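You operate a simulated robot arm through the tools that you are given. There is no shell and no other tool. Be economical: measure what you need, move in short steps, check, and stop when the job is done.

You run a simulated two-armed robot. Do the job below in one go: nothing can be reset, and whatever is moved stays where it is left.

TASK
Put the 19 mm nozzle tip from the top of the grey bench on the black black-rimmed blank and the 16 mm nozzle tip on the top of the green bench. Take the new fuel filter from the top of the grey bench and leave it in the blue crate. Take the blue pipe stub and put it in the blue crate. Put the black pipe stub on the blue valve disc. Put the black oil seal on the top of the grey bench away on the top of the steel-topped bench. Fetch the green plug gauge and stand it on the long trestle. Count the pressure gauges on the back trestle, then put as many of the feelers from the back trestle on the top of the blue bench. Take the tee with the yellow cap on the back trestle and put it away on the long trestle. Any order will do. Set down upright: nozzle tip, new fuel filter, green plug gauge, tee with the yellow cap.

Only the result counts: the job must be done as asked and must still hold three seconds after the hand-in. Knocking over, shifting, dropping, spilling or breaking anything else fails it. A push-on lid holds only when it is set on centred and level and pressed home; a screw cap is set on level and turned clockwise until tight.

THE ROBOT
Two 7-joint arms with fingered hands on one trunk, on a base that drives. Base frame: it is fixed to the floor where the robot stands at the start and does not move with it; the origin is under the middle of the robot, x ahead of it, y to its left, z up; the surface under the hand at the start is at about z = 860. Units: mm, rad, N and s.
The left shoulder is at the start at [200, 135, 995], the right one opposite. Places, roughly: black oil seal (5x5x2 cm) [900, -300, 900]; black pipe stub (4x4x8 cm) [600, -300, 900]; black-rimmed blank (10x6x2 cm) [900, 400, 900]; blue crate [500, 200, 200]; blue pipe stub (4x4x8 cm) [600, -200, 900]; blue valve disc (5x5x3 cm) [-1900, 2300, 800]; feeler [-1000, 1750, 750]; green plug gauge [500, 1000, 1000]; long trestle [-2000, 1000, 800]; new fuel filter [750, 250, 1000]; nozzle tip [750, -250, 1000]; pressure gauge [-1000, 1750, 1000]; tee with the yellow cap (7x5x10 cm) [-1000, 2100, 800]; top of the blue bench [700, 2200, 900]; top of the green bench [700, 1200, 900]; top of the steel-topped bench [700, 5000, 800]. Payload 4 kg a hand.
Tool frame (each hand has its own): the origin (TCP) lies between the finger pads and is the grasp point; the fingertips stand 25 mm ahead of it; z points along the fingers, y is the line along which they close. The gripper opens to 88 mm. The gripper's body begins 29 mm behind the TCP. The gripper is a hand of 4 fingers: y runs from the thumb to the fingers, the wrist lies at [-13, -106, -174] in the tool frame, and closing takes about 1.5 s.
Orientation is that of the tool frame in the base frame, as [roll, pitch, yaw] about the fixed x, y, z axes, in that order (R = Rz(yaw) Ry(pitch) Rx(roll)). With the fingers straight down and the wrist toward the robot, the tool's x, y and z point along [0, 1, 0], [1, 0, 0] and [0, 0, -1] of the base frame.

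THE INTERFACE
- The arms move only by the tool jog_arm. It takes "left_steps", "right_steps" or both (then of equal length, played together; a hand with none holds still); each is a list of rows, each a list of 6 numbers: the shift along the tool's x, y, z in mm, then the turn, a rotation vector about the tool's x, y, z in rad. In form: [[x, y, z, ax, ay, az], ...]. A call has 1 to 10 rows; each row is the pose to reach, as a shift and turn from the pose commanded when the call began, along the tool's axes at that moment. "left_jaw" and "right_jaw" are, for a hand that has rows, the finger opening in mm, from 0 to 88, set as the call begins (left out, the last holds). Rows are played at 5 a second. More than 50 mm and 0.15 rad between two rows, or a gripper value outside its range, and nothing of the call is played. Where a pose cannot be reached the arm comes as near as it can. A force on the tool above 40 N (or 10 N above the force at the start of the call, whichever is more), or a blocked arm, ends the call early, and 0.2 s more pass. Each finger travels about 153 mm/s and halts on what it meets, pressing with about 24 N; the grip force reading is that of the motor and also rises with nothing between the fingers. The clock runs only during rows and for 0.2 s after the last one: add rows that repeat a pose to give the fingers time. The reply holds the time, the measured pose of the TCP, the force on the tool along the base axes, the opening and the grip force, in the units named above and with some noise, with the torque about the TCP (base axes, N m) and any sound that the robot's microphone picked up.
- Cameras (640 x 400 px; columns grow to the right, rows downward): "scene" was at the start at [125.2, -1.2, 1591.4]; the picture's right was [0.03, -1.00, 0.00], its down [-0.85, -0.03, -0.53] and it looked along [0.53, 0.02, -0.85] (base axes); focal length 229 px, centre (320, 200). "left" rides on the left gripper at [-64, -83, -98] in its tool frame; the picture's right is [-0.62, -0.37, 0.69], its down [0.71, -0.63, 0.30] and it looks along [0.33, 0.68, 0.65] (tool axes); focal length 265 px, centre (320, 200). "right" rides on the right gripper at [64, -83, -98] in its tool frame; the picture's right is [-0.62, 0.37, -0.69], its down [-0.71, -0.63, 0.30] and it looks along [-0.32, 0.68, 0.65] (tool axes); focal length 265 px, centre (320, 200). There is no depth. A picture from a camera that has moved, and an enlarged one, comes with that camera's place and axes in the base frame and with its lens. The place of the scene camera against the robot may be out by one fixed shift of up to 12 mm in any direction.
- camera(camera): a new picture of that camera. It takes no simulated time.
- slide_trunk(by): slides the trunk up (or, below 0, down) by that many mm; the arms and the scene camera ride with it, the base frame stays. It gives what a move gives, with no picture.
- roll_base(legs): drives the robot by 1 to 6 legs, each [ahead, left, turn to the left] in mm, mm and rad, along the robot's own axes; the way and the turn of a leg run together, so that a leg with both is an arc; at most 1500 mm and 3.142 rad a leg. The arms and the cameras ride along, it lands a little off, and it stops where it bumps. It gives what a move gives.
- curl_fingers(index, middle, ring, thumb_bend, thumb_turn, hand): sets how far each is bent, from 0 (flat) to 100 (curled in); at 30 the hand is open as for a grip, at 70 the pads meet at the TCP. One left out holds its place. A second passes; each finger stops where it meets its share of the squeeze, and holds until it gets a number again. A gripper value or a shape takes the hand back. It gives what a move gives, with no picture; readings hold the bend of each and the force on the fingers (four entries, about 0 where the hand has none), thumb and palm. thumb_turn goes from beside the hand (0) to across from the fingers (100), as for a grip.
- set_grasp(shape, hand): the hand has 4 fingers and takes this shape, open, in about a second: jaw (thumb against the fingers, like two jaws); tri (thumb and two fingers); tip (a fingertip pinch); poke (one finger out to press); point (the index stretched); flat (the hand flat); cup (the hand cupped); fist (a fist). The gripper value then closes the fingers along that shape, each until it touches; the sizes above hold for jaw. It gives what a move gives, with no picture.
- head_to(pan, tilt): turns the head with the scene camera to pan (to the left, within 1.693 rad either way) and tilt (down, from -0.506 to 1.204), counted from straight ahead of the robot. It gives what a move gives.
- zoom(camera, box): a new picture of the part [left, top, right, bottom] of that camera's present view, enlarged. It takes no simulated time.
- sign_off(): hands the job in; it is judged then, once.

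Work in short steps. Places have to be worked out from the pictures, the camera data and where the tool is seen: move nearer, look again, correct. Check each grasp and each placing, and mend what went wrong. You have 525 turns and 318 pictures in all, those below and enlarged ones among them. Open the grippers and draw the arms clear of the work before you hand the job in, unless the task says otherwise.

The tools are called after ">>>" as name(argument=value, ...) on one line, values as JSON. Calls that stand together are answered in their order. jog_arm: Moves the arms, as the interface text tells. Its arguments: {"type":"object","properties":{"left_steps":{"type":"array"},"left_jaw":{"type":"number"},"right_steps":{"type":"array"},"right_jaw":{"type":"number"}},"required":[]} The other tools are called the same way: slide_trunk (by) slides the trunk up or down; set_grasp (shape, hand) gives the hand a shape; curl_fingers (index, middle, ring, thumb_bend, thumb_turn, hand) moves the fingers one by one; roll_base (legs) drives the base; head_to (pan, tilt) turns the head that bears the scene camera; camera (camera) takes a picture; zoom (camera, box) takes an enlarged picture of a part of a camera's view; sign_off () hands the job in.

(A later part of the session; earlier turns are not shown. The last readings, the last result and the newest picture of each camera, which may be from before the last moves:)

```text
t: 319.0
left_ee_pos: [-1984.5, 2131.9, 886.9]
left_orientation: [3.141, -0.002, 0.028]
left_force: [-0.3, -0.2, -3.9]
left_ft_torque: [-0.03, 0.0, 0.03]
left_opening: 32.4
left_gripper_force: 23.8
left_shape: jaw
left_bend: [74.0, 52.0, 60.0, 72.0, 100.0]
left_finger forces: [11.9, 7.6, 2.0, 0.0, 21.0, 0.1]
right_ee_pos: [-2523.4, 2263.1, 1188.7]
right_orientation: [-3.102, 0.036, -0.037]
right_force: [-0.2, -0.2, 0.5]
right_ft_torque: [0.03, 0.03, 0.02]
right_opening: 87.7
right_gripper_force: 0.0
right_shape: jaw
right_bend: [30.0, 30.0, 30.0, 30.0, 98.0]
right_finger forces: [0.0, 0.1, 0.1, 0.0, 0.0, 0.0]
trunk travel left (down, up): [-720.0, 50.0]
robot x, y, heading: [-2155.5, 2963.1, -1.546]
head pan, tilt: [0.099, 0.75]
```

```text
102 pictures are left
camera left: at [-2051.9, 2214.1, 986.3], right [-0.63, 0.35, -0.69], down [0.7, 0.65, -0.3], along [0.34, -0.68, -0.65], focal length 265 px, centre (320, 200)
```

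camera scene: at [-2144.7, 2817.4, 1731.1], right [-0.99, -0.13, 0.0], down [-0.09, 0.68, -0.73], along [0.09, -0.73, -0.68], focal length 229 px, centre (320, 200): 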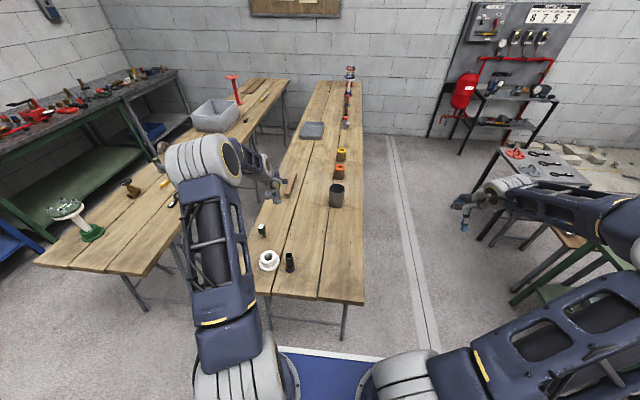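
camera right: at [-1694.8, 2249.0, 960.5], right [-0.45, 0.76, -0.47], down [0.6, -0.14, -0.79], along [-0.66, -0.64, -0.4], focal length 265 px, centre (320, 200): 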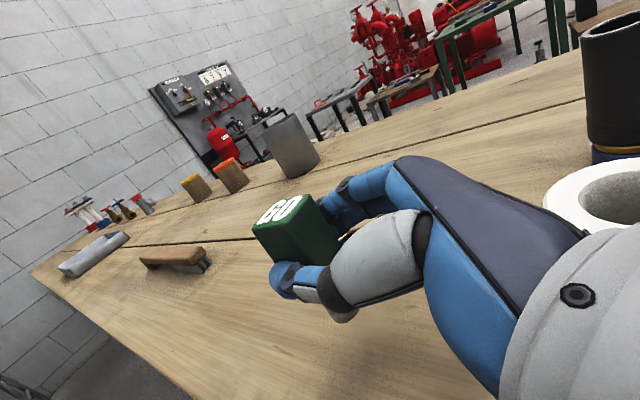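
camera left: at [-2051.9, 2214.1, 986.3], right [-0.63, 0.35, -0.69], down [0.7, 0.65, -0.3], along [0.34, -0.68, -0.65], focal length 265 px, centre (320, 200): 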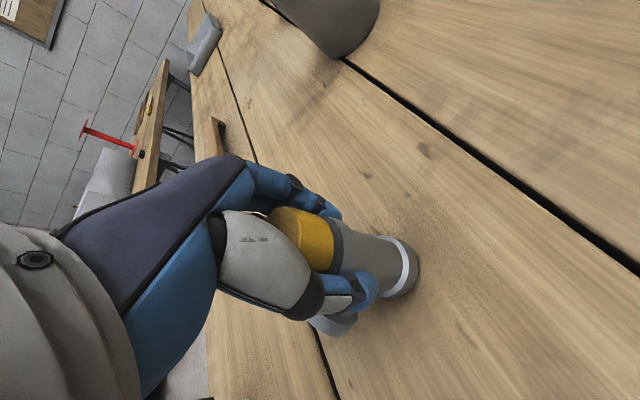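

I lower to a gentle contact.

>>> jog_arm(left_steps=[[0, 0, 4, 0, 0, 0], [0, 0, 7, 0, 0, 0], [0, 0, 9, 0, 0, 0], [0, 0, 10, 0, 0, 0]])

```text
t: 320.0
left_ee_pos: [-1984.9, 2130.9, 877.7]
left_orientation: [3.141, -0.003, 0.026]
left_force: [0.3, -0.9, -4.2]
left_ft_torque: [-0.01, 0.0, -0.03]
left_opening: 32.3
left_gripper_force: 23.7
left_shape: jaw
left_bend: [74.0, 52.0, 60.0, 72.0, 100.0]
left_finger forces: [12.0, 7.6, 2.2, 0.0, 21.0, 0.0]
right_ee_pos: [-2521.9, 2262.7, 1189.8]
right_orientation: [-3.101, 0.036, -0.036]
right_force: [-0.3, 0.0, 0.0]
right_ft_torque: [0.0, -0.02, 0.01]
right_opening: 87.9
right_gripper_force: 0.2
right_shape: jaw
right_bend: [30.0, 30.0, 30.0, 30.0, 98.0]
right_finger forces: [0.1, 0.0, 0.0, 0.0, 0.0, 0.0]
trunk travel left (down, up): [-720.0, 50.0]
robot x, y, heading: [-2150.9, 2964.7, -1.543]
head pan, tilt: [0.099, 0.75]
```

>>> jog_arm(left_steps=[[0, 0, 1, 0, 0, 0], [0, 0, 2, 0, 0, 0], [0, 0, 3, 0, 0, 0], [0, 0, 4, 0, 0, 0]])

```text
t: 321.0
left_ee_pos: [-1988.2, 2130.4, 875.1]
left_orientation: [3.14, -0.001, 0.026]
left_force: [-5.4, -0.1, 10.1]
left_ft_torque: [0.02, 0.09, 0.01]
left_opening: 32.7
left_gripper_force: 24.2
left_shape: jaw
left_bend: [74.0, 52.0, 60.0, 72.0, 99.0]
left_finger forces: [13.5, 7.9, 1.4, 0.1, 23.0, 0.1]
right_ee_pos: [-2522.8, 2264.5, 1190.5]
right_orientation: [-3.101, 0.035, -0.037]
right_force: [0.2, 0.4, 0.1]
right_ft_torque: [-0.02, 0.0, -0.04]
right_opening: 87.7
right_gripper_force: 0.2
right_shape: jaw
right_bend: [30.0, 30.0, 30.0, 30.0, 98.0]
right_finger forces: [0.0, 0.1, 0.1, 0.0, 0.1, 0.0]
trunk travel left (down, up): [-720.0, 50.0]
robot x, y, heading: [-2153.2, 2964.6, -1.538]
head pan, tilt: [0.099, 0.75]
```

Contact. I ease 2 mm and open in two stages.

>>> jog_arm(left_steps=[[0, 0, -2, 0, 0, 0], [0, 0, -2, 0, 0, 0]])

>>> jog_arm(left_steps=[[0, 0, 0, 0, 0, 0], [0, 0, 0, 0, 0, 0], [0, 0, 0, 0, 0, 0], [0, 0, 0, 0, 0, 0]], left_jaw=42)

>>> camera(camera="left")

```text
t: 321.6
left_ee_pos: [-1986.2, 2132.0, 875.7]
left_orientation: [3.141, -0.002, 0.026]
left_force: [-2.8, -1.1, 4.9]
left_ft_torque: [-0.05, 0.05, 0.0]
left_opening: 32.7
left_gripper_force: 23.5
left_shape: jaw
left_bend: [74.0, 52.0, 60.0, 72.0, 99.0]
left_finger forces: [13.6, 8.5, 1.7, 0.0, 22.0, 0.0]
right_ee_pos: [-2523.2, 2264.1, 1189.7]
right_orientation: [-3.101, 0.035, -0.035]
right_force: [0.0, 0.2, -0.4]
right_ft_torque: [0.04, 0.03, 0.0]
right_opening: 88.0
right_gripper_force: 0.0
right_shape: jaw
right_bend: [30.0, 30.0, 30.0, 30.0, 98.0]
right_finger forces: [0.1, 0.1, 0.0, 0.1, 0.1, 0.0]
trunk travel left (down, up): [-720.0, 50.0]
robot x, y, heading: [-2154.8, 2965.7, -1.542]
head pan, tilt: [0.099, 0.75]
```

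```text
t: 322.6
left_ee_pos: [-1986.0, 2132.4, 875.3]
left_orientation: [3.141, -0.002, 0.026]
left_force: [-0.6, -0.1, -0.3]
left_ft_torque: [0.01, -0.02, 0.0]
left_opening: 42.1
left_gripper_force: 0.0
left_shape: jaw
left_bend: [74.0, 46.0, 42.0, 71.0, 100.0]
left_finger forces: [0.1, 0.1, 0.0, 0.0, 0.1, 0.0]
right_ee_pos: [-2523.4, 2263.4, 1190.1]
right_orientation: [-3.1, 0.036, -0.037]
right_force: [-0.4, -0.6, 0.4]
right_ft_torque: [0.01, -0.02, -0.01]
right_opening: 88.2
right_gripper_force: 0.0
right_shape: jaw
right_bend: [30.0, 30.0, 30.0, 30.0, 98.0]
right_finger forces: [0.0, 0.0, 0.0, 0.0, 0.1, 0.1]
trunk travel left (down, up): [-720.0, 50.0]
robot x, y, heading: [-2153.5, 2963.0, -1.545]
head pan, tilt: [0.099, 0.75]
```

```text
101 pictures are left
camera left: at [-2053.3, 2213.6, 975.0], right [-0.63, 0.35, -0.69], down [0.7, 0.65, -0.3], along [0.34, -0.67, -0.65], focal length 265 px, centre (320, 200)
```

left: 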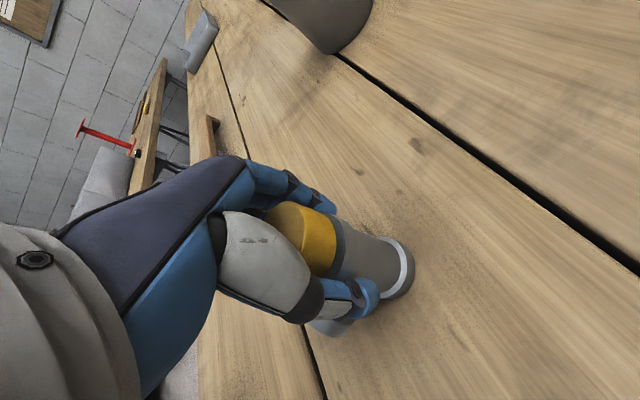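

It stands. I open fully and raise the hand straight up.

>>> jog_arm(left_steps=[[0, 0, 0, 0, 0, 0], [0, 0, 0, 0, 0, 0], [0, 0, 0, 0, 0, 0], [0, 0, 0, 0, 0, 0]], left_jaw=88)

>>> jog_arm(left_steps=[[0, 0, -30, 0, 0, 0], [0, 0, -70, 0, 0, 0], [0, 0, -115, 0, 0, 0], [0, 0, -160, 0, 0, 0], [0, 0, -205, 0, 0, 0], [0, 0, -250, 0, 0, 0]])

>>> zoom(camera="scene", box=[210, 170, 400, 310])

```text
t: 323.6
left_ee_pos: [-1985.8, 2131.6, 875.1]
left_orientation: [-3.141, -0.002, 0.026]
left_force: [0.3, -0.2, 0.3]
left_ft_torque: [-0.03, 0.0, -0.01]
left_opening: 88.0
left_gripper_force: 0.1
left_shape: jaw
left_bend: [30.0, 30.0, 30.0, 30.0, 98.0]
left_finger forces: [0.0, 0.1, 0.0, 0.0, 0.1, 0.0]
right_ee_pos: [-2522.2, 2264.6, 1189.4]
right_orientation: [-3.101, 0.034, -0.036]
right_force: [0.7, 0.1, -0.4]
right_ft_torque: [-0.03, 0.01, -0.01]
right_opening: 87.9
right_gripper_force: 0.0
right_shape: jaw
right_bend: [30.0, 30.0, 30.0, 30.0, 98.0]
right_finger forces: [0.0, 0.0, 0.1, 0.0, 0.1, 0.0]
trunk travel left (down, up): [-720.0, 50.0]
robot x, y, heading: [-2154.8, 2963.2, -1.545]
head pan, tilt: [0.099, 0.75]
```

```text
t: 325.0
left_ee_pos: [-1986.2, 2132.3, 1126.6]
left_orientation: [3.14, -0.004, 0.025]
left_force: [0.6, 0.5, -0.5]
left_ft_torque: [-0.02, -0.02, 0.0]
left_opening: 87.9
left_gripper_force: 0.2
left_shape: jaw
left_bend: [30.0, 30.0, 30.0, 30.0, 98.0]
left_finger forces: [0.0, 0.1, 0.0, 0.1, 0.1, 0.1]
right_ee_pos: [-2524.1, 2264.2, 1190.2]
right_orientation: [-3.101, 0.035, -0.035]
right_force: [-0.3, -0.3, 0.3]
right_ft_torque: [0.03, -0.03, 0.0]
right_opening: 88.0
right_gripper_force: 0.1
right_shape: jaw
right_bend: [30.0, 30.0, 30.0, 30.0, 98.0]
right_finger forces: [0.0, 0.0, 0.0, 0.1, 0.0, 0.0]
trunk travel left (down, up): [-720.0, 50.0]
robot x, y, heading: [-2155.4, 2963.2, -1.548]
head pan, tilt: [0.099, 0.75]
```

```text
2.86 times, centred on (305, 240) of scene
camera zoom: at [-2144.7, 2817.3, 1731.0], right [-0.99, -0.13, 0.0], down [-0.09, 0.68, -0.73], along [0.09, -0.73, -0.68], focal length 655 px, centre (363, 86)
```

zoom: 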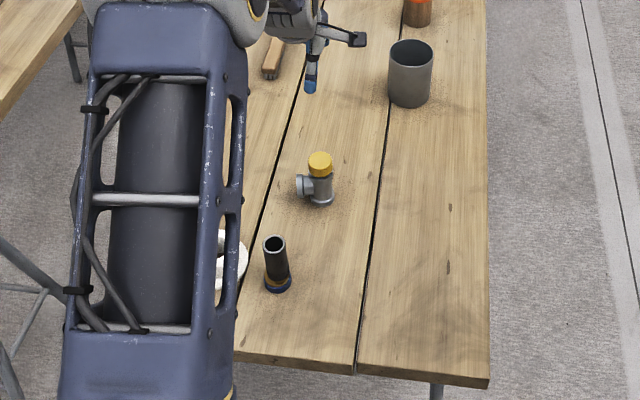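

The tee stands. Now the feelers: I drive around into the aisle, turn to face the back trestle, and go to y≈1530 so that both hands can pick one each.

>>> roll_base(legs=[[0, 1000, 0], [0, 900, 0], [0, 0, -1.596], [0, 1430, 0]])

>>> head_to(pan=0.0, tilt=0.75)

>>> camera(camera="scene")

```text
t: 345.1
left_ee_pos: [-1089.3, 1444.2, 1126.7]
left_orientation: [-3.141, -0.002, -1.585]
left_force: [0.1, 0.8, 0.5]
left_ft_torque: [-0.04, 0.0, 0.0]
left_opening: 87.8
left_gripper_force: 0.0
left_shape: jaw
left_bend: [30.0, 30.0, 30.0, 30.0, 98.0]
left_finger forces: [0.0, 0.0, 0.0, 0.0, 0.1, 0.0]
right_ee_pos: [-935.7, 1975.6, 1189.6]
right_orientation: [-3.101, 0.036, -1.648]
right_force: [-0.6, 0.2, 0.2]
right_ft_torque: [0.03, 0.02, 0.07]
right_opening: 87.8
right_gripper_force: 0.1
right_shape: jaw
right_bend: [30.0, 30.0, 30.0, 30.0, 98.0]
right_finger forces: [0.0, 0.0, 0.0, 0.0, 0.0, 0.1]
trunk travel left (down, up): [-720.0, 50.0]
robot x, y, heading: [-254.5, 1575.4, 3.125]
head pan, tilt: [0.099, 0.75]
```

```text
t: 345.8
left_ee_pos: [-1090.0, 1444.9, 1126.1]
left_orientation: [3.141, -0.003, -1.584]
left_force: [0.1, -0.7, -0.8]
left_ft_torque: [0.03, -0.01, -0.03]
left_opening: 88.0
left_gripper_force: 0.1
left_shape: jaw
left_bend: [30.0, 30.0, 30.0, 30.0, 98.0]
left_finger forces: [0.0, 0.1, 0.1, 0.1, 0.0, 0.0]
right_ee_pos: [-936.0, 1974.9, 1189.8]
right_orientation: [-3.098, 0.033, -1.649]
right_force: [0.5, 0.1, 0.3]
right_ft_torque: [-0.03, 0.0, -0.05]
right_opening: 88.0
right_gripper_force: 0.1
right_shape: jaw
right_bend: [30.0, 30.0, 30.0, 30.0, 98.0]
right_finger forces: [0.0, 0.0, 0.1, 0.1, 0.1, 0.1]
trunk travel left (down, up): [-720.0, 50.0]
robot x, y, heading: [-252.0, 1574.7, 3.131]
head pan, tilt: [0.0, 0.75]
```

```text
99 pictures are left
camera scene: at [-399.7, 1574.8, 1731.1], right [0.01, 1.0, 0.0], down [0.68, -0.01, -0.73], along [-0.73, 0.01, -0.68], focal length 229 px, centre (320, 200)
```

scene: 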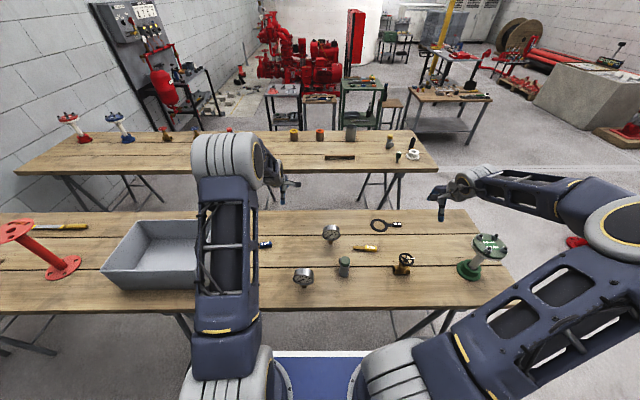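

Two pressure gauges only, so two feelers. I zoom in to locate the yellow and blue feelers.

>>> zoom(camera="scene", box=[250, 205, 410, 300])

>>> camera(camera="left")

```text
4.00 times, centred on (330, 252) of scene
camera zoom: at [-399.7, 1574.8, 1731.1], right [0.01, 1.0, 0.0], down [0.68, -0.01, -0.73], along [-0.73, 0.01, -0.68], focal length 917 px, centre (280, -10)
```

zoom: 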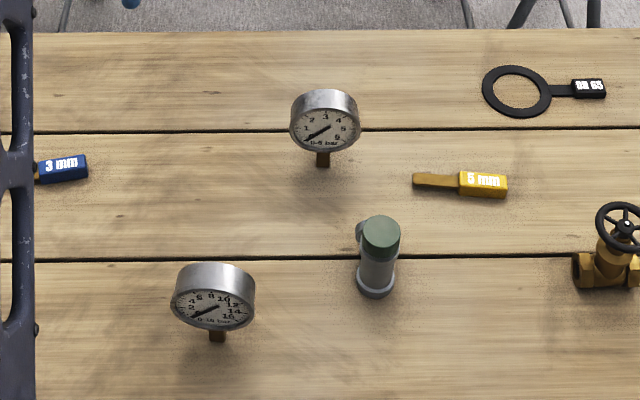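

```text
97 pictures are left
camera left: at [-1005.7, 1507.7, 1225.2], right [0.38, 0.61, -0.69], down [0.62, -0.72, -0.3], along [-0.69, -0.32, -0.65], focal length 265 px, centre (320, 200)
```

left: 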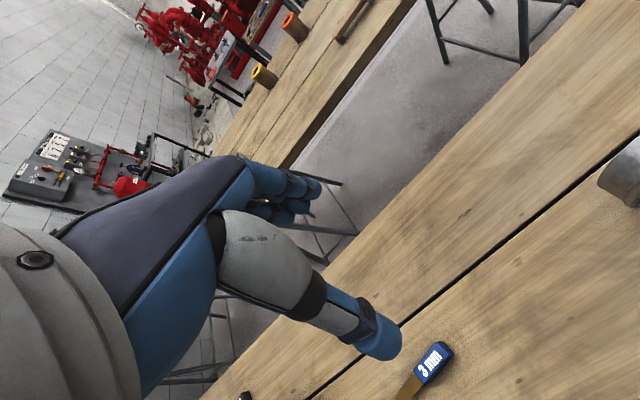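

The blue 3 mm handle is at about [-1063, 1320] and the yellow 5 mm one at about [-1045, 1822]. I move both hands above them and level the right hand.

>>> jog_arm(left_steps=[[16, -3, 28, 0, 0, 0], [31, -7, 56, 0, 0, 0], [47, -10, 84, 0, 0, 0], [62, -14, 112, 0, 0, 0], [78, -17, 140, 0, 0, 0], [94, -20, 168, 0, 0, 0], [109, -24, 196, 0, 0, 0], [125, -27, 215, 0, 0, 0]], right_steps=[[20, 12, 35, -0.005, 0.004, -0.008], [40, 24, 70, -0.01, 0.008, -0.016], [60, 36, 105, -0.016, 0.012, -0.024], [80, 48, 140, -0.021, 0.016, -0.032], [100, 60, 175, -0.026, 0.021, -0.041], [120, 72, 210, -0.031, 0.025, -0.049], [140, 84, 245, -0.036, 0.029, -0.057], [161, 97, 280, -0.042, 0.033, -0.065]])

>>> camera(camera="left")

>>> camera(camera="right")

```text
t: 347.6
left_ee_pos: [-1065.0, 1320.1, 911.0]
left_orientation: [-3.141, -0.001, -1.586]
left_force: [0.1, 0.2, 0.4]
left_ft_torque: [-0.04, 0.0, 0.0]
left_opening: 87.9
left_gripper_force: 0.2
left_shape: jaw
left_bend: [30.0, 30.0, 30.0, 30.0, 98.0]
left_finger forces: [0.0, 0.0, 0.0, 0.0, 0.0, 0.0]
right_ee_pos: [-1032.8, 1830.8, 898.4]
right_orientation: [3.141, 0.0, -1.585]
right_force: [1.0, -0.2, -0.4]
right_ft_torque: [-0.02, 0.03, 0.03]
right_opening: 87.9
right_gripper_force: 0.0
right_shape: jaw
right_bend: [30.0, 30.0, 30.0, 30.0, 98.0]
right_finger forces: [0.0, 0.0, 0.0, 0.0, 0.0, 0.0]
trunk travel left (down, up): [-720.0, 50.0]
robot x, y, heading: [-253.3, 1577.0, 3.12]
head pan, tilt: [0.0, 0.75]
```

```text
96 pictures are left
camera left: at [-980.9, 1383.1, 1009.6], right [0.38, 0.61, -0.69], down [0.62, -0.72, -0.3], along [-0.69, -0.31, -0.65], focal length 265 px, centre (320, 200)
```

left: 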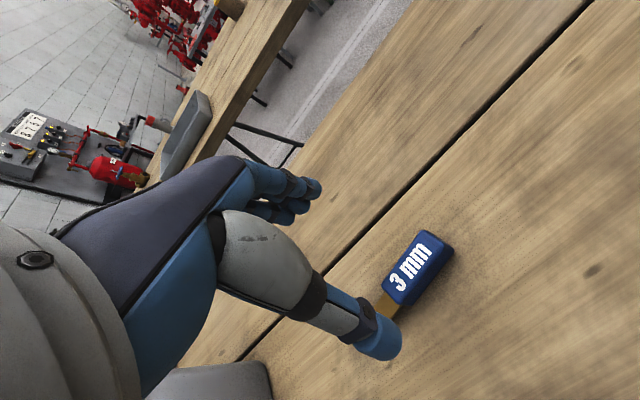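

```text
95 pictures are left
camera right: at [-950.7, 1766.0, 996.8], right [-0.36, 0.62, 0.69], down [0.64, 0.71, -0.3], along [-0.68, 0.33, -0.65], focal length 265 px, centre (320, 200)
```

right: 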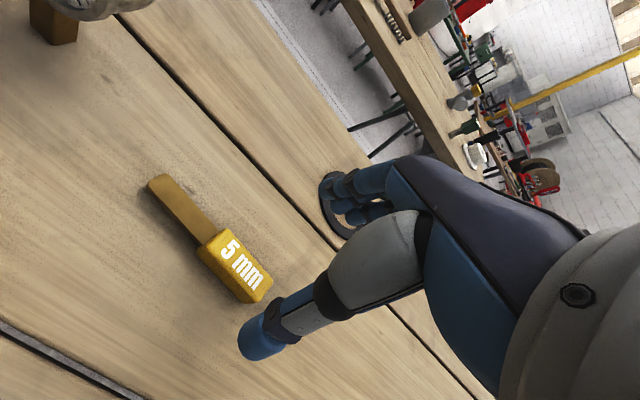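

I align each hand with its handle and descend to z≈827.

>>> jog_arm(left_steps=[[-7, -6, 0, 0, 0, -0.147], [-7, -6, 40, 0, 0, -0.147], [-7, -6, 70, 0, 0, -0.147], [-7, -6, 84, 0, 0, -0.147]], right_steps=[[5, -2, 0, 0, 0, 0.096], [5, -2, 35, 0, 0, 0.096], [5, -2, 60, 0, 0, 0.096], [5, -2, 71, 0, 0, 0.096]])

>>> camera(camera="left")

>>> camera(camera="right")

```text
t: 348.6
left_ee_pos: [-1058.6, 1326.2, 826.0]
left_orientation: [3.139, -0.003, -1.438]
left_force: [-0.4, 0.0, -0.6]
left_ft_torque: [0.05, -0.02, 0.01]
left_opening: 87.6
left_gripper_force: 0.0
left_shape: jaw
left_bend: [30.0, 30.0, 30.0, 30.0, 98.0]
left_finger forces: [0.1, 0.1, 0.0, 0.0, 0.0, 0.1]
right_ee_pos: [-1033.4, 1825.8, 829.0]
right_orientation: [-3.14, -0.001, -1.68]
right_force: [0.3, 0.4, -0.2]
right_ft_torque: [-0.01, 0.0, 0.03]
right_opening: 87.8
right_gripper_force: 0.2
right_shape: jaw
right_bend: [30.0, 30.0, 30.0, 30.0, 98.0]
right_finger forces: [0.0, 0.0, 0.0, 0.0, 0.0, 0.0]
trunk travel left (down, up): [-720.0, 50.0]
robot x, y, heading: [-252.1, 1576.5, 3.128]
head pan, tilt: [0.0, 0.75]
```

```text
94 pictures are left
camera left: at [-984.5, 1400.8, 925.1], right [0.28, 0.66, -0.69], down [0.72, -0.63, -0.3], along [-0.64, -0.41, -0.65], focal length 265 px, centre (320, 200)
```

left: 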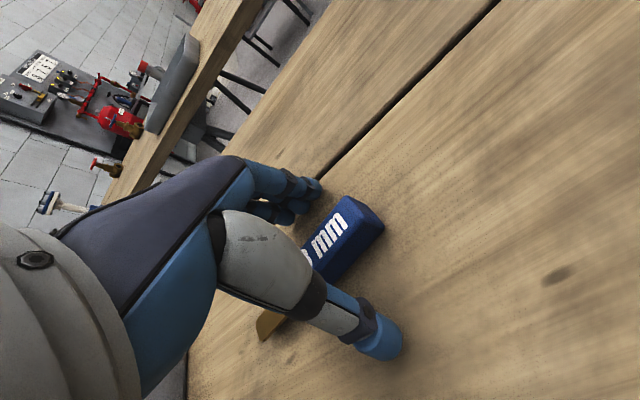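

```text
93 pictures are left
camera right: at [-956.8, 1752.9, 927.5], right [-0.3, 0.66, 0.69], down [0.7, 0.64, -0.3], along [-0.64, 0.4, -0.65], focal length 265 px, centre (320, 200)
```

right: 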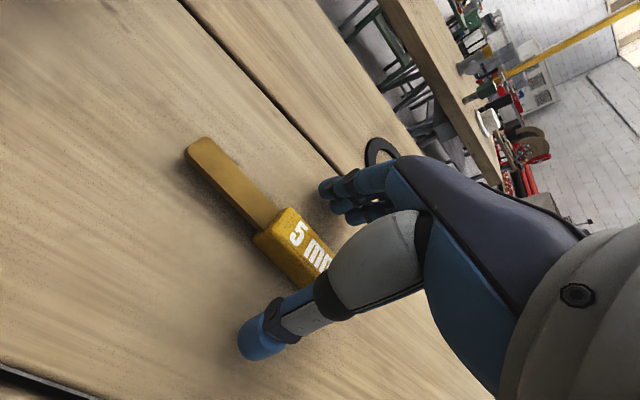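

Both handles are between the fingers. I lower 2 mm more and close both.

>>> jog_arm(left_steps=[[0, 0, 1, 0, 0, 0], [0, 0, 1, 0, 0, 0], [0, 0, 1, 0, 0, 0], [0, 0, 1, 0, 0, 0], [0, 0, 1, 0, 0, 0], [0, 0, 1, 0, 0, 0], [0, 0, 1, 0, 0, 0], [0, 0, 1, 0, 0, 0]], right_steps=[[0, 0, 3, 0, 0, 0], [0, 0, 3, 0, 0, 0], [0, 0, 3, 0, 0, 0], [0, 0, 3, 0, 0, 0], [0, 0, 3, 0, 0, 0], [0, 0, 3, 0, 0, 0], [0, 0, 3, 0, 0, 0], [0, 0, 3, 0, 0, 0]], left_jaw=0, right_jaw=0)

>>> jog_arm(left_steps=[[0, 0, -10, 0, 0, 0], [0, 0, -30, 0, 0, 0], [0, 0, -60, 0, 0, 0], [0, 0, -100, 0, 0, 0], [0, 0, -145, 0, 0, 0], [0, 0, -190, 0, 0, 0], [0, 0, -235, 0, 0, 0], [0, 0, -280, 0, 0, 0]], right_steps=[[0, 0, -10, 0, 0, 0], [0, 0, -30, 0, 0, 0], [0, 0, -60, 0, 0, 0], [0, 0, -100, 0, 0, 0], [0, 0, -145, 0, 0, 0], [0, 0, -190, 0, 0, 0], [0, 0, -235, 0, 0, 0], [0, 0, -280, 0, 0, 0]])

>>> camera(camera="left")

>>> camera(camera="right")

```text
t: 350.4
left_ee_pos: [-1058.1, 1325.5, 825.7]
left_orientation: [-3.141, -0.002, -1.437]
left_force: [1.1, -0.7, 2.3]
left_ft_torque: [0.02, -0.05, -0.01]
left_opening: 16.5
left_gripper_force: 23.4
left_shape: jaw
left_bend: [73.0, 60.0, 61.0, 75.0, 100.0]
left_finger forces: [12.7, 6.1, 2.9, 0.1, 24.4, 0.0]
right_ee_pos: [-1031.3, 1825.0, 826.9]
right_orientation: [-3.141, 0.002, -1.681]
right_force: [-0.2, 0.0, -1.2]
right_ft_torque: [0.03, 0.01, -0.02]
right_opening: 16.3
right_gripper_force: 23.8
right_shape: jaw
right_bend: [73.0, 60.0, 61.0, 75.0, 100.0]
right_finger forces: [13.2, 6.0, 2.8, 0.0, 22.0, 0.0]
trunk travel left (down, up): [-720.0, 50.0]
robot x, y, heading: [-250.5, 1576.0, 3.128]
head pan, tilt: [0.0, 0.75]
```

```text
t: 352.1
left_ee_pos: [-1055.2, 1327.5, 1107.9]
left_orientation: [3.141, -0.002, -1.438]
left_force: [-0.6, 0.5, -0.8]
left_ft_torque: [0.0, 0.0, 0.0]
left_opening: 16.2
left_gripper_force: 24.0
left_shape: jaw
left_bend: [73.0, 60.0, 61.0, 75.0, 100.0]
left_finger forces: [13.4, 5.8, 2.8, 0.0, 22.0, 0.0]
right_ee_pos: [-1032.8, 1825.2, 1107.5]
right_orientation: [-3.14, -0.001, -1.681]
right_force: [-0.3, -1.1, -0.6]
right_ft_torque: [0.02, -0.02, 0.02]
right_opening: 16.3
right_gripper_force: 24.2
right_shape: jaw
right_bend: [73.0, 60.0, 61.0, 75.0, 100.0]
right_finger forces: [13.4, 6.0, 2.7, 0.0, 22.0, 0.1]
trunk travel left (down, up): [-720.0, 50.0]
robot x, y, heading: [-254.1, 1576.4, 3.124]
head pan, tilt: [0.0, 0.75]
```

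```text
92 pictures are left
camera left: at [-982.8, 1401.7, 1207.9], right [0.28, 0.66, -0.69], down [0.72, -0.63, -0.3], along [-0.63, -0.41, -0.65], focal length 265 px, centre (320, 200)
```

left: 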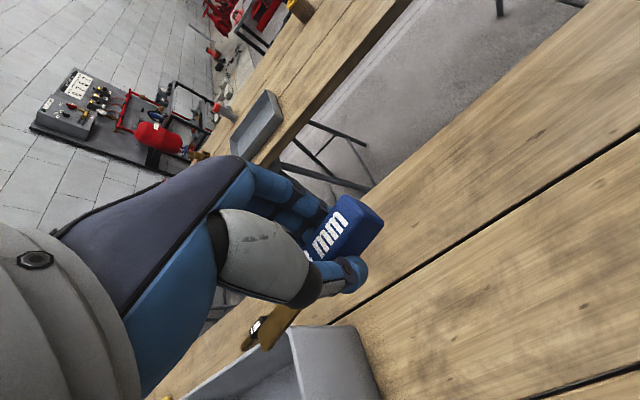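

```text
91 pictures are left
camera right: at [-957.3, 1753.2, 1206.8], right [-0.3, 0.66, 0.69], down [0.7, 0.64, -0.3], along [-0.64, 0.4, -0.65], focal length 265 px, centre (320, 200)
```

right: 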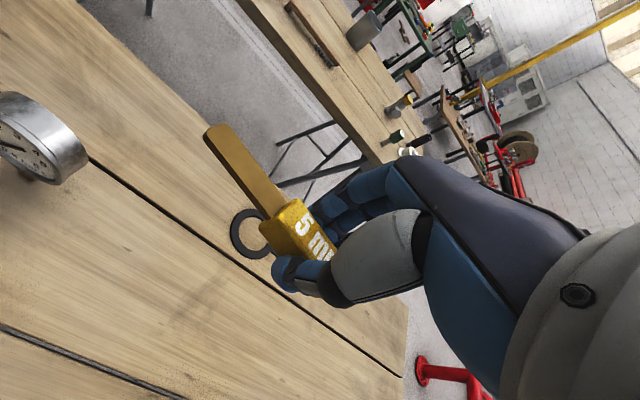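

Both feelers are held. I raise the hands, drive to y≈2180, and turn around to face the blue bench.

>>> jog_arm(left_steps=[[0, -40, -25, 0, 0, 0], [0, -80, -50, 0, 0, 0], [0, -120, -75, 0, 0, 0]], right_steps=[[0, -40, -25, 0, 0, 0], [0, -80, -50, 0, 0, 0], [0, -120, -75, 0, 0, 0]])

>>> roll_base(legs=[[0, -600, 0], [0, 0, -3.125]])

>>> camera(camera="scene")

```text
t: 352.9
left_ee_pos: [-936.0, 1343.1, 1181.7]
left_orientation: [3.14, 0.001, -1.439]
left_force: [-0.6, 0.4, -1.3]
left_ft_torque: [0.04, -0.02, 0.03]
left_opening: 16.0
left_gripper_force: 23.8
left_shape: jaw
left_bend: [73.0, 60.0, 62.0, 75.0, 100.0]
left_finger forces: [13.5, 5.9, 2.8, 0.0, 22.0, 0.1]
right_ee_pos: [-914.3, 1812.5, 1179.4]
right_orientation: [-3.139, -0.001, -1.68]
right_force: [-0.3, -0.2, -1.4]
right_ft_torque: [0.02, -0.05, 0.01]
right_opening: 15.9
right_gripper_force: 24.4
right_shape: jaw
right_bend: [73.0, 60.0, 62.0, 75.0, 100.0]
right_finger forces: [13.3, 6.0, 2.7, 0.0, 22.1, 0.1]
trunk travel left (down, up): [-720.0, 50.0]
robot x, y, heading: [-256.1, 1576.4, 3.127]
head pan, tilt: [0.0, 0.75]
```

```text
t: 363.8
left_ee_pos: [440.6, 2399.7, 1183.1]
left_orientation: [3.141, -0.004, 1.686]
left_force: [0.6, 0.2, -0.1]
left_ft_torque: [-0.02, -0.01, 0.02]
left_opening: 16.1
left_gripper_force: 23.7
left_shape: jaw
left_bend: [73.0, 60.0, 62.0, 75.0, 100.0]
left_finger forces: [13.0, 5.5, 2.6, 0.0, 21.2, 0.0]
right_ee_pos: [409.8, 1931.3, 1180.6]
right_orientation: [-3.141, -0.001, 1.443]
right_force: [0.5, -0.4, -0.9]
right_ft_torque: [-0.01, 0.01, 0.0]
right_opening: 16.1
right_gripper_force: 24.5
right_shape: jaw
right_bend: [73.0, 60.0, 62.0, 75.0, 100.0]
right_finger forces: [12.9, 5.8, 2.5, 0.0, 21.3, 0.0]
trunk travel left (down, up): [-720.0, 50.0]
robot x, y, heading: [-249.3, 2178.2, -0.032]
head pan, tilt: [0.0, 0.75]
```

```text
90 pictures are left
camera scene: at [-108.3, 2170.9, 1731.1], right [-0.03, -1.0, 0.0], down [-0.68, 0.02, -0.73], along [0.73, -0.02, -0.68], focal length 229 px, centre (320, 200)
```

scene: 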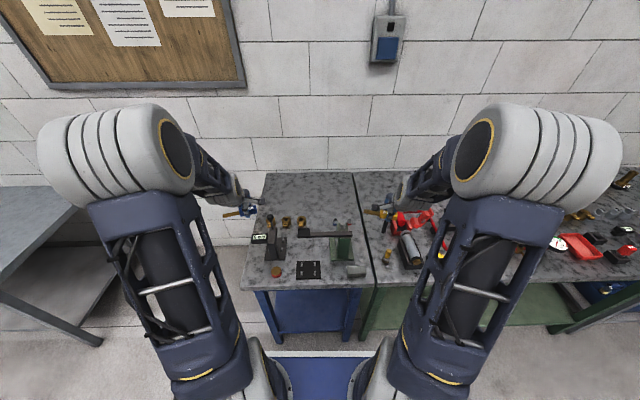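

The back strip (x 720–880, y 1960–2450) of the blue bench is free. I drive up to the bench and bring both feelers over it.

>>> roll_base(legs=[[235, 0, 0.03]])

>>> jog_arm(left_steps=[[-15, 25, 35, 0, 0, 0], [-30, 50, 70, 0, 0, 0], [-45, 75, 105, 0, 0, 0], [-55, 95, 140, 0, 0, 0], [-65, 110, 180, 0, 0, 0]], right_steps=[[15, 30, 35, 0, 0, 0], [30, 60, 70, 0, 0, 0], [45, 90, 105, 0, 0, 0], [60, 115, 140, 0, 0, 0], [70, 135, 180, 0, 0, 0]])

>>> camera(camera="scene")

```text
t: 365.5
left_ee_pos: [669.3, 2418.4, 1181.8]
left_orientation: [3.14, -0.003, 1.717]
left_force: [0.2, -0.5, -0.3]
left_ft_torque: [-0.03, -0.01, -0.01]
left_opening: 16.3
left_gripper_force: 23.9
left_shape: jaw
left_bend: [73.0, 60.0, 62.0, 75.0, 100.0]
left_finger forces: [13.0, 5.6, 2.6, 0.1, 21.3, 0.1]
right_ee_pos: [653.0, 1947.5, 1182.4]
right_orientation: [3.141, 0.001, 1.478]
right_force: [-0.2, -0.4, -1.2]
right_ft_torque: [0.04, 0.02, -0.01]
right_opening: 16.0
right_gripper_force: 24.3
right_shape: jaw
right_bend: [73.0, 60.0, 62.0, 75.0, 100.0]
right_finger forces: [13.0, 5.8, 2.6, 0.1, 21.3, 0.1]
trunk travel left (down, up): [-720.0, 50.0]
robot x, y, heading: [-11.6, 2176.8, -0.005]
head pan, tilt: [0.0, 0.75]
```

```text
t: 366.7
left_ee_pos: [788.4, 2367.5, 1004.0]
left_orientation: [3.138, -0.002, 1.718]
left_force: [-0.2, -0.3, 0.2]
left_ft_torque: [0.0, -0.04, 0.02]
left_opening: 16.0
left_gripper_force: 24.0
left_shape: jaw
left_bend: [73.0, 60.0, 62.0, 75.0, 100.0]
left_finger forces: [13.0, 5.6, 2.7, 0.0, 21.2, 0.1]
right_ee_pos: [794.0, 2004.7, 1002.3]
right_orientation: [-3.139, 0.0, 1.476]
right_force: [-0.9, 0.3, -0.4]
right_ft_torque: [-0.02, 0.0, -0.01]
right_opening: 16.2
right_gripper_force: 24.3
right_shape: jaw
right_bend: [73.0, 61.0, 62.0, 75.0, 100.0]
right_finger forces: [13.1, 5.6, 2.6, 0.1, 21.3, 0.0]
trunk travel left (down, up): [-720.0, 50.0]
robot x, y, heading: [-7.0, 2172.0, -0.001]
head pan, tilt: [0.0, 0.75]
```

```text
89 pictures are left
camera scene: at [127.5, 2171.6, 1731.3], right [0.0, -1.0, 0.0], down [-0.68, 0.0, -0.73], along [0.73, 0.0, -0.68], focal length 229 px, centre (320, 200)
```

scene: 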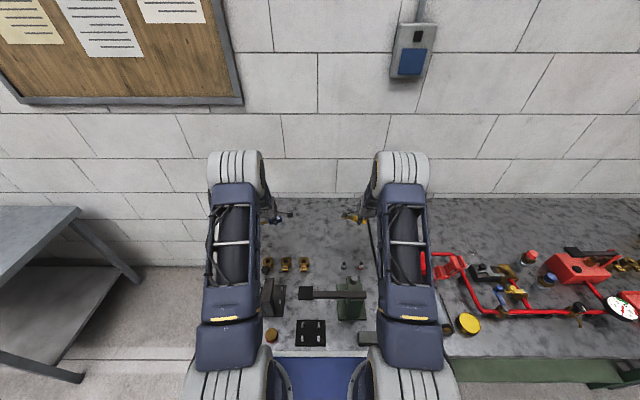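

Both are over free bench. I shift them toward the middle and lower to just above the surface.

>>> jog_arm(left_steps=[[-20, 0, 30, 0, 0, 0], [-40, 0, 60, 0, 0, 0], [-55, 0, 90, 0, 0, 0], [-55, 0, 107, 0, 0, 0]], right_steps=[[15, 0, 30, 0, 0, 0], [30, 0, 60, 0, 0, 0], [45, 0, 90, 0, 0, 0], [45, 0, 106, 0, 0, 0]])

>>> camera(camera="left")

>>> camera(camera="right")

```text
t: 367.7
left_ee_pos: [796.0, 2314.2, 898.1]
left_orientation: [3.141, 0.0, 1.719]
left_force: [0.4, 1.0, -0.6]
left_ft_torque: [0.02, 0.0, -0.01]
left_opening: 16.3
left_gripper_force: 23.8
left_shape: jaw
left_bend: [73.0, 61.0, 63.0, 75.0, 100.0]
left_finger forces: [13.0, 5.4, 2.6, 0.0, 21.2, 0.0]
right_ee_pos: [796.6, 2049.4, 893.5]
right_orientation: [-3.141, 0.001, 1.477]
right_force: [-0.5, 0.4, -0.2]
right_ft_torque: [-0.03, -0.03, -0.02]
right_opening: 16.0
right_gripper_force: 23.4
right_shape: jaw
right_bend: [73.0, 61.0, 63.0, 75.0, 100.0]
right_finger forces: [13.0, 5.6, 2.5, 0.1, 21.3, 0.0]
trunk travel left (down, up): [-720.0, 50.0]
robot x, y, heading: [-13.6, 2178.2, -0.002]
head pan, tilt: [0.0, 0.75]
```

```text
88 pictures are left
camera left: at [721.5, 2238.4, 997.1], right [-0.27, -0.67, -0.69], down [-0.73, 0.61, -0.3], along [0.63, 0.42, -0.65], focal length 265 px, centre (320, 200)
```

left: 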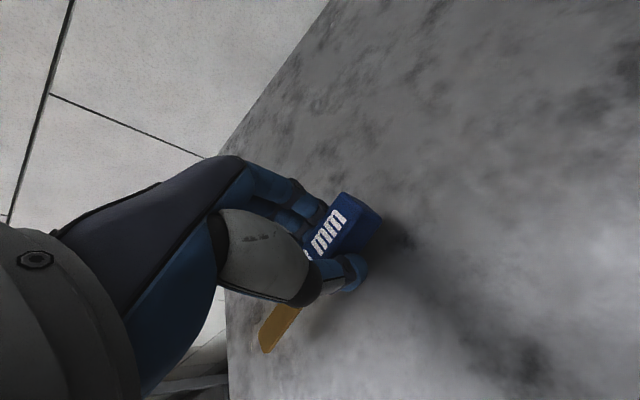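

```text
87 pictures are left
camera right: at [719.7, 2121.7, 991.2], right [0.31, -0.65, 0.69], down [-0.69, -0.65, -0.3], along [0.65, -0.39, -0.65], focal length 265 px, centre (320, 200)
```

right: 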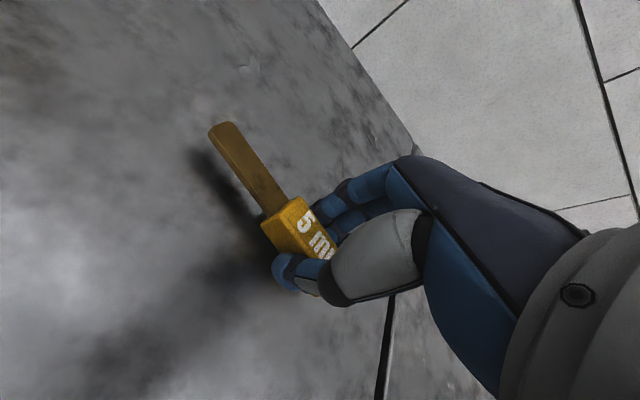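

I lower each in small steps to contact.

>>> jog_arm(left_steps=[[0, 0, 4, 0, 0, 0], [0, 0, 6, 0, 0, 0], [0, 0, 8, 0, 0, 0], [0, 0, 10, 0, 0, 0]], right_steps=[[0, 0, 1, 0, 0, 0], [0, 0, 2, 0, 0, 0], [0, 0, 4, 0, 0, 0], [0, 0, 5, 0, 0, 0]])

```text
t: 368.7
left_ee_pos: [795.2, 2315.1, 886.6]
left_orientation: [3.14, 0.0, 1.718]
left_force: [0.1, 0.3, -1.5]
left_ft_torque: [0.02, -0.01, -0.02]
left_opening: 16.1
left_gripper_force: 23.7
left_shape: jaw
left_bend: [73.0, 61.0, 63.0, 75.0, 100.0]
left_finger forces: [13.2, 5.5, 2.6, 0.1, 21.1, 0.0]
right_ee_pos: [797.2, 2050.4, 890.5]
right_orientation: [-3.141, 0.0, 1.476]
right_force: [0.0, -0.5, -0.9]
right_ft_torque: [0.0, -0.01, 0.0]
right_opening: 15.9
right_gripper_force: 24.1
right_shape: jaw
right_bend: [73.0, 61.0, 63.0, 75.0, 100.0]
right_finger forces: [12.9, 5.7, 2.6, 0.0, 21.3, 0.0]
trunk travel left (down, up): [-720.0, 50.0]
robot x, y, heading: [-11.6, 2175.1, -0.001]
head pan, tilt: [0.0, 0.75]
```

>>> jog_arm(left_steps=[[0, 0, 1, 0, 0, 0], [0, 0, 2, 0, 0, 0], [0, 0, 3, 0, 0, 0]], right_steps=[[0, 0, 2, 0, 0, 0], [0, 0, 4, 0, 0, 0], [0, 0, 6, 0, 0, 0]])

>>> jog_arm(left_steps=[[0, 0, -1, 0, 0, 0], [0, 0, -1, 0, 0, 0], [0, 0, -1, 0, 0, 0], [0, 0, -1, 0, 0, 0], [0, 0, -1, 0, 0, 0], [0, 0, -1, 0, 0, 0]], right_steps=[[0, 0, -1, 0, 0, 0], [0, 0, -1, 0, 0, 0], [0, 0, -1, 0, 0, 0], [0, 0, -1, 0, 0, 0], [0, 0, -1, 0, 0, 0], [0, 0, -1, 0, 0, 0]], left_jaw=88, right_jaw=88)

>>> jog_arm(left_steps=[[0, 0, -20, 0, 0, 0], [0, 0, -60, 0, 0, 0], [0, 0, -105, 0, 0, 0], [0, 0, -150, 0, 0, 0], [0, 0, -195, 0, 0, 0], [0, 0, -240, 0, 0, 0]], right_steps=[[0, 0, -20, 0, 0, 0], [0, 0, -60, 0, 0, 0], [0, 0, -105, 0, 0, 0], [0, 0, -150, 0, 0, 0], [0, 0, -195, 0, 0, 0], [0, 0, -240, 0, 0, 0]])

>>> camera(camera="scene")

>>> zoom(camera="scene", box=[250, 190, 390, 290])

```text
t: 369.5
left_ee_pos: [796.2, 2315.6, 886.2]
left_orientation: [3.136, 0.001, 1.72]
left_force: [-4.5, 0.7, 22.3]
left_ft_torque: [-0.14, 0.37, -0.06]
left_opening: 16.2
left_gripper_force: 23.8
left_shape: jaw
left_bend: [73.0, 61.0, 63.0, 75.0, 100.0]
left_finger forces: [17.3, 5.5, 2.6, 0.0, 41.1, 0.0]
right_ee_pos: [799.8, 2048.8, 885.5]
right_orientation: [3.137, 0.0, 1.475]
right_force: [-3.1, -0.8, 10.0]
right_ft_torque: [0.05, 0.09, 0.06]
right_opening: 16.0
right_gripper_force: 23.6
right_shape: jaw
right_bend: [73.0, 61.0, 63.0, 75.0, 100.0]
right_finger forces: [18.5, 5.6, 2.6, 0.0, 29.0, 0.0]
trunk travel left (down, up): [-720.0, 50.0]
robot x, y, heading: [-9.9, 2174.3, -0.001]
head pan, tilt: [0.0, 0.75]
```

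```text
t: 370.9
left_ee_pos: [795.2, 2316.8, 885.1]
left_orientation: [3.14, 0.0, 1.716]
left_force: [-2.9, -0.7, 11.8]
left_ft_torque: [0.16, -0.53, 0.02]
left_opening: 85.3
left_gripper_force: 0.0
left_shape: jaw
left_bend: [30.0, 30.0, 30.0, 30.0, 98.0]
left_finger forces: [0.0, 12.5, 0.0, 0.0, 0.0, 0.0]
right_ee_pos: [797.8, 2050.4, 885.9]
right_orientation: [3.14, -0.001, 1.476]
right_force: [-4.4, 0.5, 11.9]
right_ft_torque: [-0.11, -0.45, -0.02]
right_opening: 85.0
right_gripper_force: 0.2
right_shape: jaw
right_bend: [30.0, 31.0, 30.0, 30.0, 98.0]
right_finger forces: [0.0, 11.2, 0.1, 0.0, 0.0, 0.0]
trunk travel left (down, up): [-720.0, 50.0]
robot x, y, heading: [-11.8, 2177.7, 0.001]
head pan, tilt: [0.0, 0.75]
```

```text
t: 372.3
left_ee_pos: [794.7, 2312.9, 1124.0]
left_orientation: [-3.141, -0.003, 1.718]
left_force: [0.1, -0.3, 0.0]
left_ft_torque: [0.02, 0.0, 0.0]
left_opening: 87.6
left_gripper_force: 0.0
left_shape: jaw
left_bend: [30.0, 30.0, 30.0, 30.0, 98.0]
left_finger forces: [0.1, 0.0, 0.0, 0.0, 0.0, 0.1]
right_ee_pos: [795.9, 2049.5, 1124.8]
right_orientation: [-3.139, 0.001, 1.476]
right_force: [0.0, 0.3, -0.9]
right_ft_torque: [0.06, 0.01, 0.01]
right_opening: 87.6
right_gripper_force: 0.0
right_shape: jaw
right_bend: [30.0, 30.0, 30.0, 30.0, 98.0]
right_finger forces: [0.1, 0.0, 0.1, 0.0, 0.1, 0.0]
trunk travel left (down, up): [-720.0, 50.0]
robot x, y, heading: [-11.6, 2173.8, 0.002]
head pan, tilt: [0.0, 0.75]
```

```text
86 pictures are left
camera scene: at [128.9, 2171.7, 1731.0], right [0.0, -1.0, 0.0], down [-0.68, 0.0, -0.73], along [0.73, 0.0, -0.68], focal length 229 px, centre (320, 200)
```

scene: 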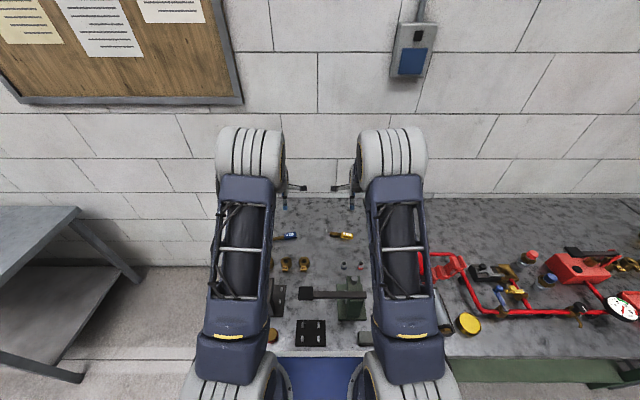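

```text
4.00 times, centred on (320, 240) of scene
camera zoom: at [128.9, 2171.7, 1731.0], right [0.0, -1.0, 0.0], down [-0.68, 0.0, -0.73], along [0.73, 0.0, -0.68], focal length 917 px, centre (320, 40)
```

zoom: 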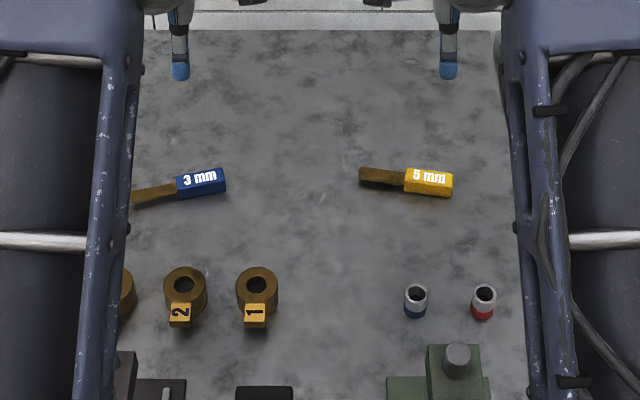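

Both feelers are on the blue bench. Last item: the black oil seal at about [855, -330] on the grey bench. I drive back right along the benches.

>>> roll_base(legs=[[-30, -1100, 0], [0, -1070, 0]])

>>> camera(camera="right")

>>> camera(camera="scene")

```text
t: 383.1
left_ee_pos: [797.8, 175.1, 1124.4]
left_orientation: [3.14, -0.003, 1.756]
left_force: [0.3, -1.5, -0.6]
left_ft_torque: [0.0, -0.02, 0.02]
left_opening: 87.6
left_gripper_force: 0.0
left_shape: jaw
left_bend: [30.0, 30.0, 30.0, 30.0, 98.0]
left_finger forces: [0.0, 0.0, 0.1, 0.0, 0.0, 0.0]
right_ee_pos: [811.3, -88.8, 1124.2]
right_orientation: [-3.14, 0.001, 1.513]
right_force: [-0.3, 0.3, 0.0]
right_ft_torque: [0.0, 0.01, -0.03]
right_opening: 87.8
right_gripper_force: 0.2
right_shape: jaw
right_bend: [30.0, 30.0, 30.0, 30.0, 98.0]
right_finger forces: [0.0, 0.1, 0.0, 0.0, 0.1, 0.0]
trunk travel left (down, up): [-720.0, 50.0]
robot x, y, heading: [-3.3, 6.5, 0.041]
head pan, tilt: [0.0, 0.75]
```

```text
84 pictures are left
camera right: at [731.4, -19.4, 1222.1], right [0.33, -0.64, 0.69], down [-0.67, -0.68, -0.3], along [0.66, -0.36, -0.65], focal length 265 px, centre (320, 200)
```

right: 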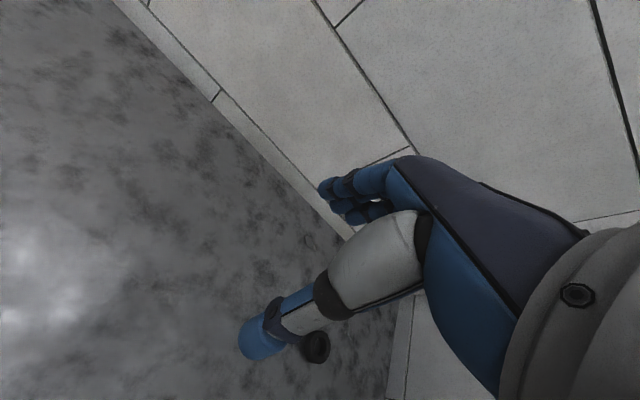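

```text
83 pictures are left
camera scene: at [138.0, 8.6, 1731.1], right [0.04, -1.0, 0.0], down [-0.68, -0.03, -0.73], along [0.73, 0.03, -0.68], focal length 229 px, centre (320, 200)
```

scene: 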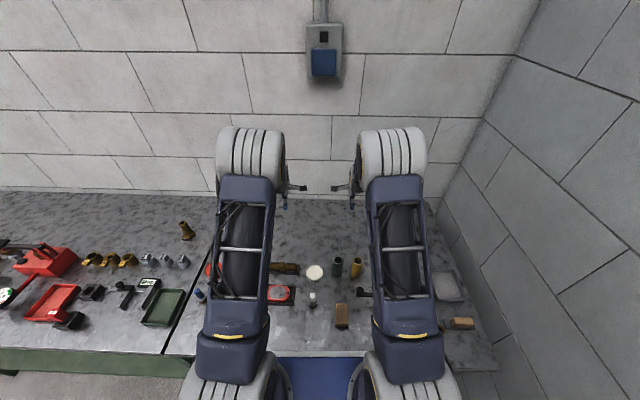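

The seal is at about [855, -332]. I bring the right hand above it.

>>> jog_arm(right_steps=[[-34, 8, 23, 0, 0, 0], [-69, 16, 46, 0, 0, 0], [-103, 25, 70, 0, 0, 0], [-138, 33, 94, 0, 0, 0], [-172, 41, 117, 0, 0, 0], [-207, 50, 140, 0, 0, 0], [-241, 58, 164, 0, 0, 0]])

>>> camera(camera="right")

```text
t: 384.6
left_ee_pos: [797.6, 176.1, 1124.1]
left_orientation: [-3.141, 0.0, 1.755]
left_force: [0.1, 0.7, 0.0]
left_ft_torque: [-0.01, -0.01, 0.0]
left_opening: 87.9
left_gripper_force: 0.1
left_shape: jaw
left_bend: [30.0, 30.0, 30.0, 30.0, 98.0]
left_finger forces: [0.1, 0.1, 0.0, 0.1, 0.0, 0.0]
right_ee_pos: [855.2, -332.9, 959.9]
right_orientation: [-3.141, 0.001, 1.515]
right_force: [-0.7, 0.3, 1.0]
right_ft_torque: [0.01, 0.01, 0.02]
right_opening: 87.6
right_gripper_force: 0.1
right_shape: jaw
right_bend: [30.0, 30.0, 30.0, 30.0, 98.0]
right_finger forces: [0.1, 0.1, 0.0, 0.0, 0.0, 0.1]
trunk travel left (down, up): [-720.0, 50.0]
robot x, y, heading: [-2.2, 7.9, 0.035]
head pan, tilt: [0.0, 0.75]
```

```text
82 pictures are left
camera right: at [774.3, -263.6, 1058.2], right [0.33, -0.64, 0.69], down [-0.67, -0.68, -0.3], along [0.66, -0.36, -0.65], focal length 265 px, centre (320, 200)
```

right: 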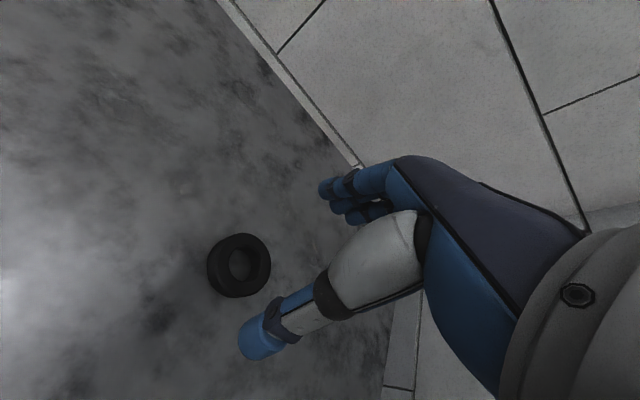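

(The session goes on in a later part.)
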